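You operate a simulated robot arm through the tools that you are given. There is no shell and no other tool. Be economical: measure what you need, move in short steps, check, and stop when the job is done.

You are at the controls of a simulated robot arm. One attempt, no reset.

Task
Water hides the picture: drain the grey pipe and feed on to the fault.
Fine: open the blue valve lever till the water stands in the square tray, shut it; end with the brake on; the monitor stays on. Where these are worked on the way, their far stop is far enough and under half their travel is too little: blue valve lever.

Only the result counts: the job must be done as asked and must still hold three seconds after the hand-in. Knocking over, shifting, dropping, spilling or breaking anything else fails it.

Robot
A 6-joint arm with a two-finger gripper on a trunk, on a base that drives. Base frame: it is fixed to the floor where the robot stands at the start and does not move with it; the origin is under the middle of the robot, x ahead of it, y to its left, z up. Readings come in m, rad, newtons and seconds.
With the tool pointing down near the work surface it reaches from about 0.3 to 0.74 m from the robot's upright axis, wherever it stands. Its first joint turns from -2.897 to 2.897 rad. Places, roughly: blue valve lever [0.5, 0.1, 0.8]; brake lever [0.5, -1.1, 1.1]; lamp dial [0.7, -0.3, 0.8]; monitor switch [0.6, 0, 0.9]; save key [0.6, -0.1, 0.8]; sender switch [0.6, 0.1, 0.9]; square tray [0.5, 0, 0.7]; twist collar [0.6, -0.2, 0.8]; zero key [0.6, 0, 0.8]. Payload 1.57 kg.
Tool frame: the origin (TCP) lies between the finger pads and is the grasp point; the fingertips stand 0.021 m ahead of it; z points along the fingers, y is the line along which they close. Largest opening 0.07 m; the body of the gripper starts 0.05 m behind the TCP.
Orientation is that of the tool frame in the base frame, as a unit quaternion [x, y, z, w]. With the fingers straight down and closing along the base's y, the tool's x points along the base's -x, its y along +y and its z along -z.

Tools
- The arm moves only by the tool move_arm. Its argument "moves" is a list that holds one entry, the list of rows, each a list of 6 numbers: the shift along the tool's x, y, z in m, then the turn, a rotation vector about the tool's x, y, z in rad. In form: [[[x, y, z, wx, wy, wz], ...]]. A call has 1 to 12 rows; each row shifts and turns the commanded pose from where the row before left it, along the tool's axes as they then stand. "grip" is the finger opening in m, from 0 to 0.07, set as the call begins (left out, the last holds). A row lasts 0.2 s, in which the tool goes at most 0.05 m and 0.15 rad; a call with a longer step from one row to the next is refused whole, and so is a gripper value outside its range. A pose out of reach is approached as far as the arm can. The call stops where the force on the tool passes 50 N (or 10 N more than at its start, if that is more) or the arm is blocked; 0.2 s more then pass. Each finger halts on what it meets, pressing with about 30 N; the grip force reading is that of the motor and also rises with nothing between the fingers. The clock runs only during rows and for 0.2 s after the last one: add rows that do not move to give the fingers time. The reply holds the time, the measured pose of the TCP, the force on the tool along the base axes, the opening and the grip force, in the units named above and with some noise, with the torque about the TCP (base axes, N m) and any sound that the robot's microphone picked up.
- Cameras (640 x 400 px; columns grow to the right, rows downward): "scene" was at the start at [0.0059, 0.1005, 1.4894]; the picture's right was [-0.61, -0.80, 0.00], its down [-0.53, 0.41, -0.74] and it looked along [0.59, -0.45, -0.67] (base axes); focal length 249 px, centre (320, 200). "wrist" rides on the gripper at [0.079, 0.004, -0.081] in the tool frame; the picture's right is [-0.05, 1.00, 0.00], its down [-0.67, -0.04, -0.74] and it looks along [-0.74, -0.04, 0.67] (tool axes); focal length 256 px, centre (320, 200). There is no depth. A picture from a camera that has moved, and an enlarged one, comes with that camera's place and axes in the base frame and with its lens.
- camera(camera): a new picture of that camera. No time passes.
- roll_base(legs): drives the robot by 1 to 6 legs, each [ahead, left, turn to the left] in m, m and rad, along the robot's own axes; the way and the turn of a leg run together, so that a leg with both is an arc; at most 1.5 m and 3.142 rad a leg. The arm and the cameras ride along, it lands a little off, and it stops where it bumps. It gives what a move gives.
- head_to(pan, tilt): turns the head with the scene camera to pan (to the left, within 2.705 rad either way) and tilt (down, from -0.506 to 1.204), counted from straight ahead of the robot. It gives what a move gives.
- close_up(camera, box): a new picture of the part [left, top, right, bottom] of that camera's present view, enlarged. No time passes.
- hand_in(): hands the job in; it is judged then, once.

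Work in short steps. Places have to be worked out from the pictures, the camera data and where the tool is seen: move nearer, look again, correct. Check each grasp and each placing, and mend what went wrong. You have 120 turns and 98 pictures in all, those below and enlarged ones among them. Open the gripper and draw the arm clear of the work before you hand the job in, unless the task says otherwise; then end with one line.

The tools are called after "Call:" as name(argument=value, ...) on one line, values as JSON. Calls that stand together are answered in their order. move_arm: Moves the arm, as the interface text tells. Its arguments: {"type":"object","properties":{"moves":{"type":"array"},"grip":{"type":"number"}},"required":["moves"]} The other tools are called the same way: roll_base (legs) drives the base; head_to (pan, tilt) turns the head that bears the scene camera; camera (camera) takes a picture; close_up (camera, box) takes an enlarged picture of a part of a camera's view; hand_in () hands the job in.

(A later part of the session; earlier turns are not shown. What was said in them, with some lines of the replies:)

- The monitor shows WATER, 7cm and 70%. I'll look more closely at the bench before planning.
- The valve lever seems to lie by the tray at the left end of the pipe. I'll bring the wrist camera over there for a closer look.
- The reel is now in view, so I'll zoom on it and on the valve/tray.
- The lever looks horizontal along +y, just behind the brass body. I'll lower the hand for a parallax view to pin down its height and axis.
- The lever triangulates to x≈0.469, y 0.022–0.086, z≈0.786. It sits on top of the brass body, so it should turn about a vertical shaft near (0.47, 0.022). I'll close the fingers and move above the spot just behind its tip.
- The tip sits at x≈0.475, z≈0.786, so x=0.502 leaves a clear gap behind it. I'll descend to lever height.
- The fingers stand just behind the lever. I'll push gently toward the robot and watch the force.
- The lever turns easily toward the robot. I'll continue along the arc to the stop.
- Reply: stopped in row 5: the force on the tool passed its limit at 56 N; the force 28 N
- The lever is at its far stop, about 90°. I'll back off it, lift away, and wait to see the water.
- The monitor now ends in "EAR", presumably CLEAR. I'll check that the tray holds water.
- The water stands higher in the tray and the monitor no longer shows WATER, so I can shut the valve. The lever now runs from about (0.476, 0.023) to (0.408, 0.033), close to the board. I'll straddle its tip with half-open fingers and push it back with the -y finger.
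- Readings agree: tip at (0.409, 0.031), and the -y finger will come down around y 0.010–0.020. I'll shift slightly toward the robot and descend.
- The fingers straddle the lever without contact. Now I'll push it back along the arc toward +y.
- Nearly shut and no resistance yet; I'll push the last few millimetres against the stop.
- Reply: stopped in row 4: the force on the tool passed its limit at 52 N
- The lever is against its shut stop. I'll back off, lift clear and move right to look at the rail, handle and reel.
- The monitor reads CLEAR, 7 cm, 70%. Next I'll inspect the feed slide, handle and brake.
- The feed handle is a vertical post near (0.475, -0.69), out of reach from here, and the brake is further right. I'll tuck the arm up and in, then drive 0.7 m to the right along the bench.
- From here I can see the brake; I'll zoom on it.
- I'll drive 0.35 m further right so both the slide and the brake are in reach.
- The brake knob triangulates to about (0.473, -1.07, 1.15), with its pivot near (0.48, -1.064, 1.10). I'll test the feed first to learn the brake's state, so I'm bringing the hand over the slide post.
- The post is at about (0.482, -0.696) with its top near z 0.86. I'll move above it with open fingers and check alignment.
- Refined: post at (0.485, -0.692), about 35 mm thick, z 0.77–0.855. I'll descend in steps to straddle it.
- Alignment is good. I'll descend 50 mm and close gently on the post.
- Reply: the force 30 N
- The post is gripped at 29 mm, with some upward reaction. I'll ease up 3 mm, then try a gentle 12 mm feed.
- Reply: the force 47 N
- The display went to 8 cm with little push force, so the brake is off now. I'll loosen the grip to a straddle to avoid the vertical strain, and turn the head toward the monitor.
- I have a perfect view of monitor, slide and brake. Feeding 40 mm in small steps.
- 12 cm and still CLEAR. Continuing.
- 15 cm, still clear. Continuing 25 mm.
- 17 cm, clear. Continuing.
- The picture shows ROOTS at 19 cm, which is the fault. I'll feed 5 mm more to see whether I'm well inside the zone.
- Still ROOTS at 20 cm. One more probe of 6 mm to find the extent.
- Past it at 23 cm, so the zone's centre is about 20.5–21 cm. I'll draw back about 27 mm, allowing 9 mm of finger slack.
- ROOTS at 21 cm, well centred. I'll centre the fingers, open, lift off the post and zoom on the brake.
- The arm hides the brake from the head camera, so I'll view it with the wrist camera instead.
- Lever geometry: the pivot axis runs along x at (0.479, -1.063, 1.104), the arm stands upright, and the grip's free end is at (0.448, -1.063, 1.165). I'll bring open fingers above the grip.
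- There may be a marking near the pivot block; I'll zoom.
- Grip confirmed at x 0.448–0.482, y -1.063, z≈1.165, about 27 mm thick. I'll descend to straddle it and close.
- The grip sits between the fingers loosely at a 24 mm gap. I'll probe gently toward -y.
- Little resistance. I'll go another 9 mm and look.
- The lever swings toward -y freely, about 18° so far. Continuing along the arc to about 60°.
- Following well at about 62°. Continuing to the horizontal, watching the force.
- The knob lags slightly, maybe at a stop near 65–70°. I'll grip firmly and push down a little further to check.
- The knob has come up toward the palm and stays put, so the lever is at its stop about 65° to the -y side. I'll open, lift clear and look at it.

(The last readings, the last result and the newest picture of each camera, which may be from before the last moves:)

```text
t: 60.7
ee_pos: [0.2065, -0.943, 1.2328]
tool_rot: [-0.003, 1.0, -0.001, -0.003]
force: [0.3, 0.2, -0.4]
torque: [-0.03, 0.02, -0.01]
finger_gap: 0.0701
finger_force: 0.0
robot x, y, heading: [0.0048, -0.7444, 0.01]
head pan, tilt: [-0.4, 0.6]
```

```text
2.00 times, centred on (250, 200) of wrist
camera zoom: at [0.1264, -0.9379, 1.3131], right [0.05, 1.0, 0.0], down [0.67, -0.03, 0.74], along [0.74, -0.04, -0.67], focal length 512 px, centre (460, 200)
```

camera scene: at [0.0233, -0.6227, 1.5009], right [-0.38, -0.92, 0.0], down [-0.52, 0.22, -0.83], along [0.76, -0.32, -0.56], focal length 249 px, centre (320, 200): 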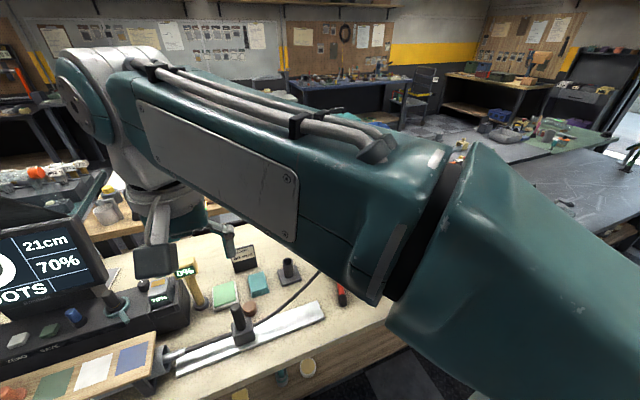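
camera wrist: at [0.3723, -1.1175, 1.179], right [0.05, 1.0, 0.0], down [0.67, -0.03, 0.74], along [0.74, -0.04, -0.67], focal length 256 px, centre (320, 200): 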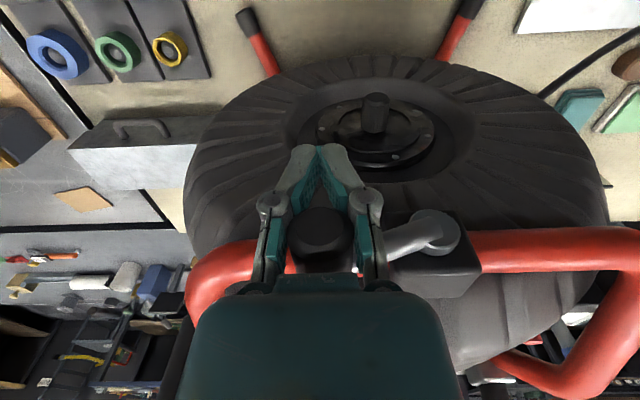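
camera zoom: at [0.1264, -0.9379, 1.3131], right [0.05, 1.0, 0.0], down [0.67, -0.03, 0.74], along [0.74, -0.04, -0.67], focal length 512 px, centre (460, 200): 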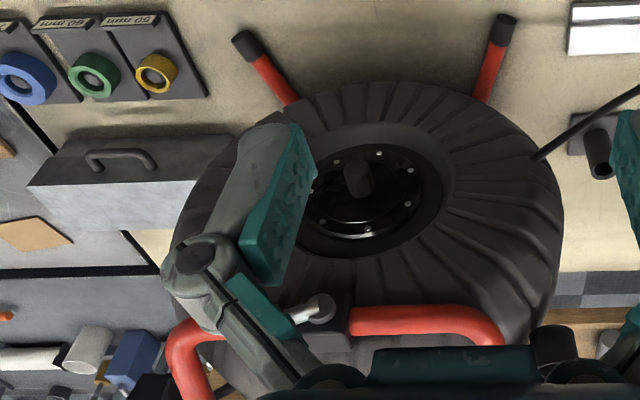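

The lever rests leaning to -y. To verify that this is "on", I'll return to the slide post and probe very gently.

Call:
move_arm(moves=[[[-0.009, 0.0428, 0.01, 0, 0, 0], [-0.009, 0.0428, 0.01, 0, 0, 0], [-0.009, 0.0428, 0.01, 0, 0, 0], [-0.009, 0.0428, 0.01, 0, 0, 0], [-0.009, 0.0428, 0.01, 0, 0, 0], [-0.009, 0.0428, 0.01, 0, 0, 0], [-0.009, 0.0428, 0.01, 0, 0, 0], [-0.009, 0.0428, 0.01, 0, 0, 0], [-0.009, 0.0428, 0.01, 0, 0, 0]]])

Call:
move_arm(moves=[[[-0.039, 0, 0.03, 0, 0, 0], [-0.039, 0, 0.03, 0, 0, 0], [-0.039, 0, 0.03, 0, 0, 0], [-0.039, 0, 0.03, 0, 0, 0], [-0.039, 0, 0.03, 0, 0, 0]]])

Call:
camera(camera="wrist")

```text
t: 62.7
ee_pos: [0.2862, -0.5569, 1.1428]
tool_rot: [-0.002, 1.0, 0.001, -0.002]
force: [-1.0, 0.4, -0.1]
torque: [-0.02, 0.01, 0.02]
finger_gap: 0.0698
finger_force: 0.0
robot x, y, heading: [0.0046, -0.744, 0.004]
head pan, tilt: [-0.4, 0.6]
```

```text
t: 63.9
ee_pos: [0.4837, -0.5547, 0.9926]
tool_rot: [-0.003, 1.0, 0.0, -0.002]
force: [-0.1, 0.2, 0.0]
torque: [0.01, 0.01, -0.01]
finger_gap: 0.0699
finger_force: 0.0
robot x, y, heading: [0.0007, -0.7429, 0.003]
head pan, tilt: [-0.4, 0.6]
```

```text
21 pictures are left
camera wrist: at [0.4024, -0.5506, 1.0731], right [0.05, 1.0, 0.0], down [0.67, -0.03, 0.74], along [0.74, -0.03, -0.67], focal length 256 px, centre (320, 200)
```

wrist: 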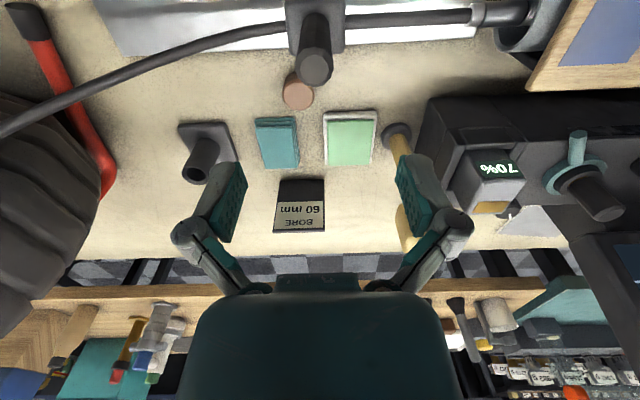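

The post is where I left it, at y≈-0.557. I'll descend around it and set the gap to 37 mm.

Call:
move_arm(moves=[[[0, -0.003, 0.04, 0, 0, 0], [0, 0, 0.04, 0, 0, 0], [0, 0, 0.04, 0, 0, 0], [0, 0, 0.037, 0, 0, 0]]])

Call:
move_arm(moves=[[[0, 0, 0, 0, 0, 0], [0, 0, 0, 0, 0, 0], [0, 0.002, 0, 0, 0, 0], [0, 0.002, 0, 0, 0, 0], [0, 0.001, 0, 0, 0, 0]]], grip=0.037)

Call:
move_arm(moves=[[[0, 0.001, 0, 0, 0, 0], [0, 0.001, 0, 0, 0, 0]]])

```text
t: 64.9
ee_pos: [0.4826, -0.558, 0.8337]
tool_rot: [-0.003, 1.0, 0.001, -0.002]
force: [-0.5, 0.2, -1.1]
torque: [0.0, -0.02, 0.02]
finger_gap: 0.0697
finger_force: 0.0
robot x, y, heading: [0.005, -0.7403, 0.005]
head pan, tilt: [-0.4, 0.6]
```

```text
t: 66.1
ee_pos: [0.4807, -0.5546, 0.8366]
tool_rot: [-0.003, 1.0, 0.0, -0.002]
force: [0.7, -3.4, -2.4]
torque: [0.14, 0.03, 0.01]
finger_gap: 0.0381
finger_force: 0.4
robot x, y, heading: [0.0043, -0.7393, 0.008]
head pan, tilt: [-0.4, 0.6]
```

```text
t: 66.7
ee_pos: [0.4819, -0.5535, 0.8356]
tool_rot: [-0.003, 1.0, 0.001, -0.004]
force: [3.6, -13.3, -6.2]
torque: [0.55, 0.28, -0.06]
finger_gap: 0.0406
finger_force: 2.7
robot x, y, heading: [0.0016, -0.7427, 0.004]
head pan, tilt: [-0.4, 0.6]
```

The slide now resists, 13 N against about 2 N before, so the brake is on. I'll back off, open, lift clear, and check the monitor.

Call:
move_arm(moves=[[[0, -0.004, 0, 0, 0, 0], [0, -0.001, 0, 0, 0, 0]]])

Call:
move_arm(moves=[[[0, 0, 0, 0, 0, 0], [0, 0, 0, 0, 0, 0], [0, 0, -0.02, 0, 0, 0], [0, 0, -0.045, 0, 0, 0], [0, 0, -0.045, 0, 0, 0], [0.03, 0, -0.039, 0, 0, 0], [0.03, 0, -0.039, 0, 0, 0], [0.03, 0, -0.039, 0, 0, 0], [0.03, 0, -0.039, 0, 0, 0], [0.03, 0, -0.039, 0, 0, 0], [0.03, 0, -0.039, 0, 0, 0], [0.03, 0, -0.039, 0, 0, 0]]], grip=0.07)

Call:
head_to(pan=0.3, tilt=0.6)

Call:
camera(camera="scene")

Call:
camera(camera="wrist")

```text
t: 67.3
ee_pos: [0.481, -0.5555, 0.8364]
tool_rot: [-0.004, 1.0, 0.001, -0.002]
force: [0.4, 0.5, 0.3]
torque: [-0.02, 0.02, -0.04]
finger_gap: 0.037
finger_force: 0.1
robot x, y, heading: [0.0036, -0.7454, 0.01]
head pan, tilt: [-0.4, 0.6]
```

```text
t: 69.9
ee_pos: [0.2731, -0.5603, 1.2218]
tool_rot: [-0.002, 1.0, 0.001, -0.001]
force: [0.1, 0.6, -0.8]
torque: [-0.01, 0.04, -0.03]
finger_gap: 0.0697
finger_force: 0.0
robot x, y, heading: [0.003, -0.7405, 0.006]
head pan, tilt: [-0.4, 0.6]
```

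```text
t: 71.0
ee_pos: [0.2729, -0.5586, 1.2199]
tool_rot: [-0.003, 1.0, 0.0, -0.002]
force: [-0.1, 0.0, 0.4]
torque: [0.0, -0.02, -0.01]
finger_gap: 0.07
finger_force: 0.0
robot x, y, heading: [0.0058, -0.7401, 0.01]
head pan, tilt: [0.3, 0.6]
```

```text
20 pictures are left
camera scene: at [0.0258, -0.5623, 1.5009], right [0.3, -0.95, 0.0], down [-0.54, -0.17, -0.82], along [0.79, 0.25, -0.57], focal length 249 px, centre (320, 200)
```

scene: 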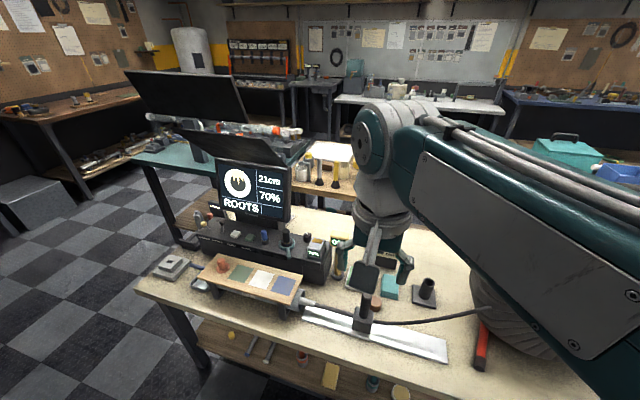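

```text
19 pictures are left
camera wrist: at [0.1926, -0.5546, 1.3011], right [0.05, 1.0, 0.0], down [0.67, -0.03, 0.74], along [0.74, -0.03, -0.67], focal length 256 px, centre (320, 200)
```

wrist: 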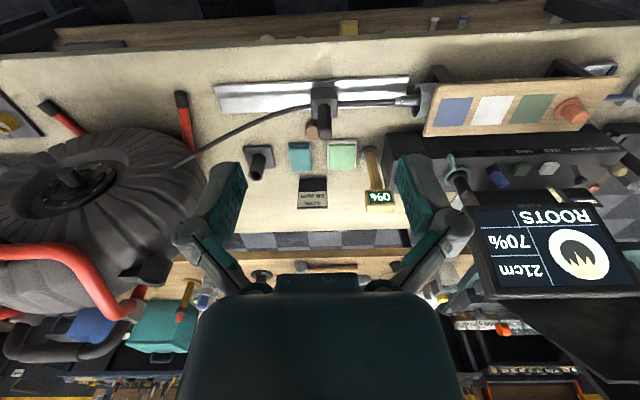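

ROOTS at 21 cm is held. A last look at the valve lever and tray.

Call:
close_up(camera="scene", box=[140, 230, 260, 310])

```text
5.00 times, centred on (200, 270) of scene
camera zoom: at [0.0258, -0.5623, 1.5009], right [0.3, -0.95, 0.0], down [-0.54, -0.17, -0.82], along [0.79, 0.25, -0.57], focal length 1245 px, centre (920, -150)
```

zoom: 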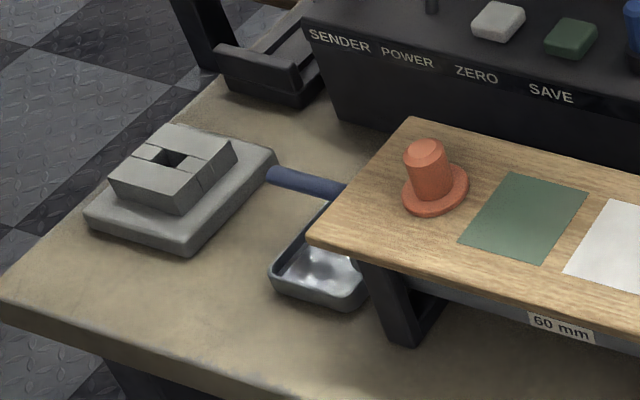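

The valve is shut, water stands in the tray, the monitor is on showing the fault, the brake is on and the arm is clear. Handing in.

Call:
hand_in()

```text
The job is handed in.
```

I drained the grey pipe into the square tray and shut the blue valve; the camera is fed on to the fault (ROOTS at 21 cm), the brake is on and the monitor is still on.
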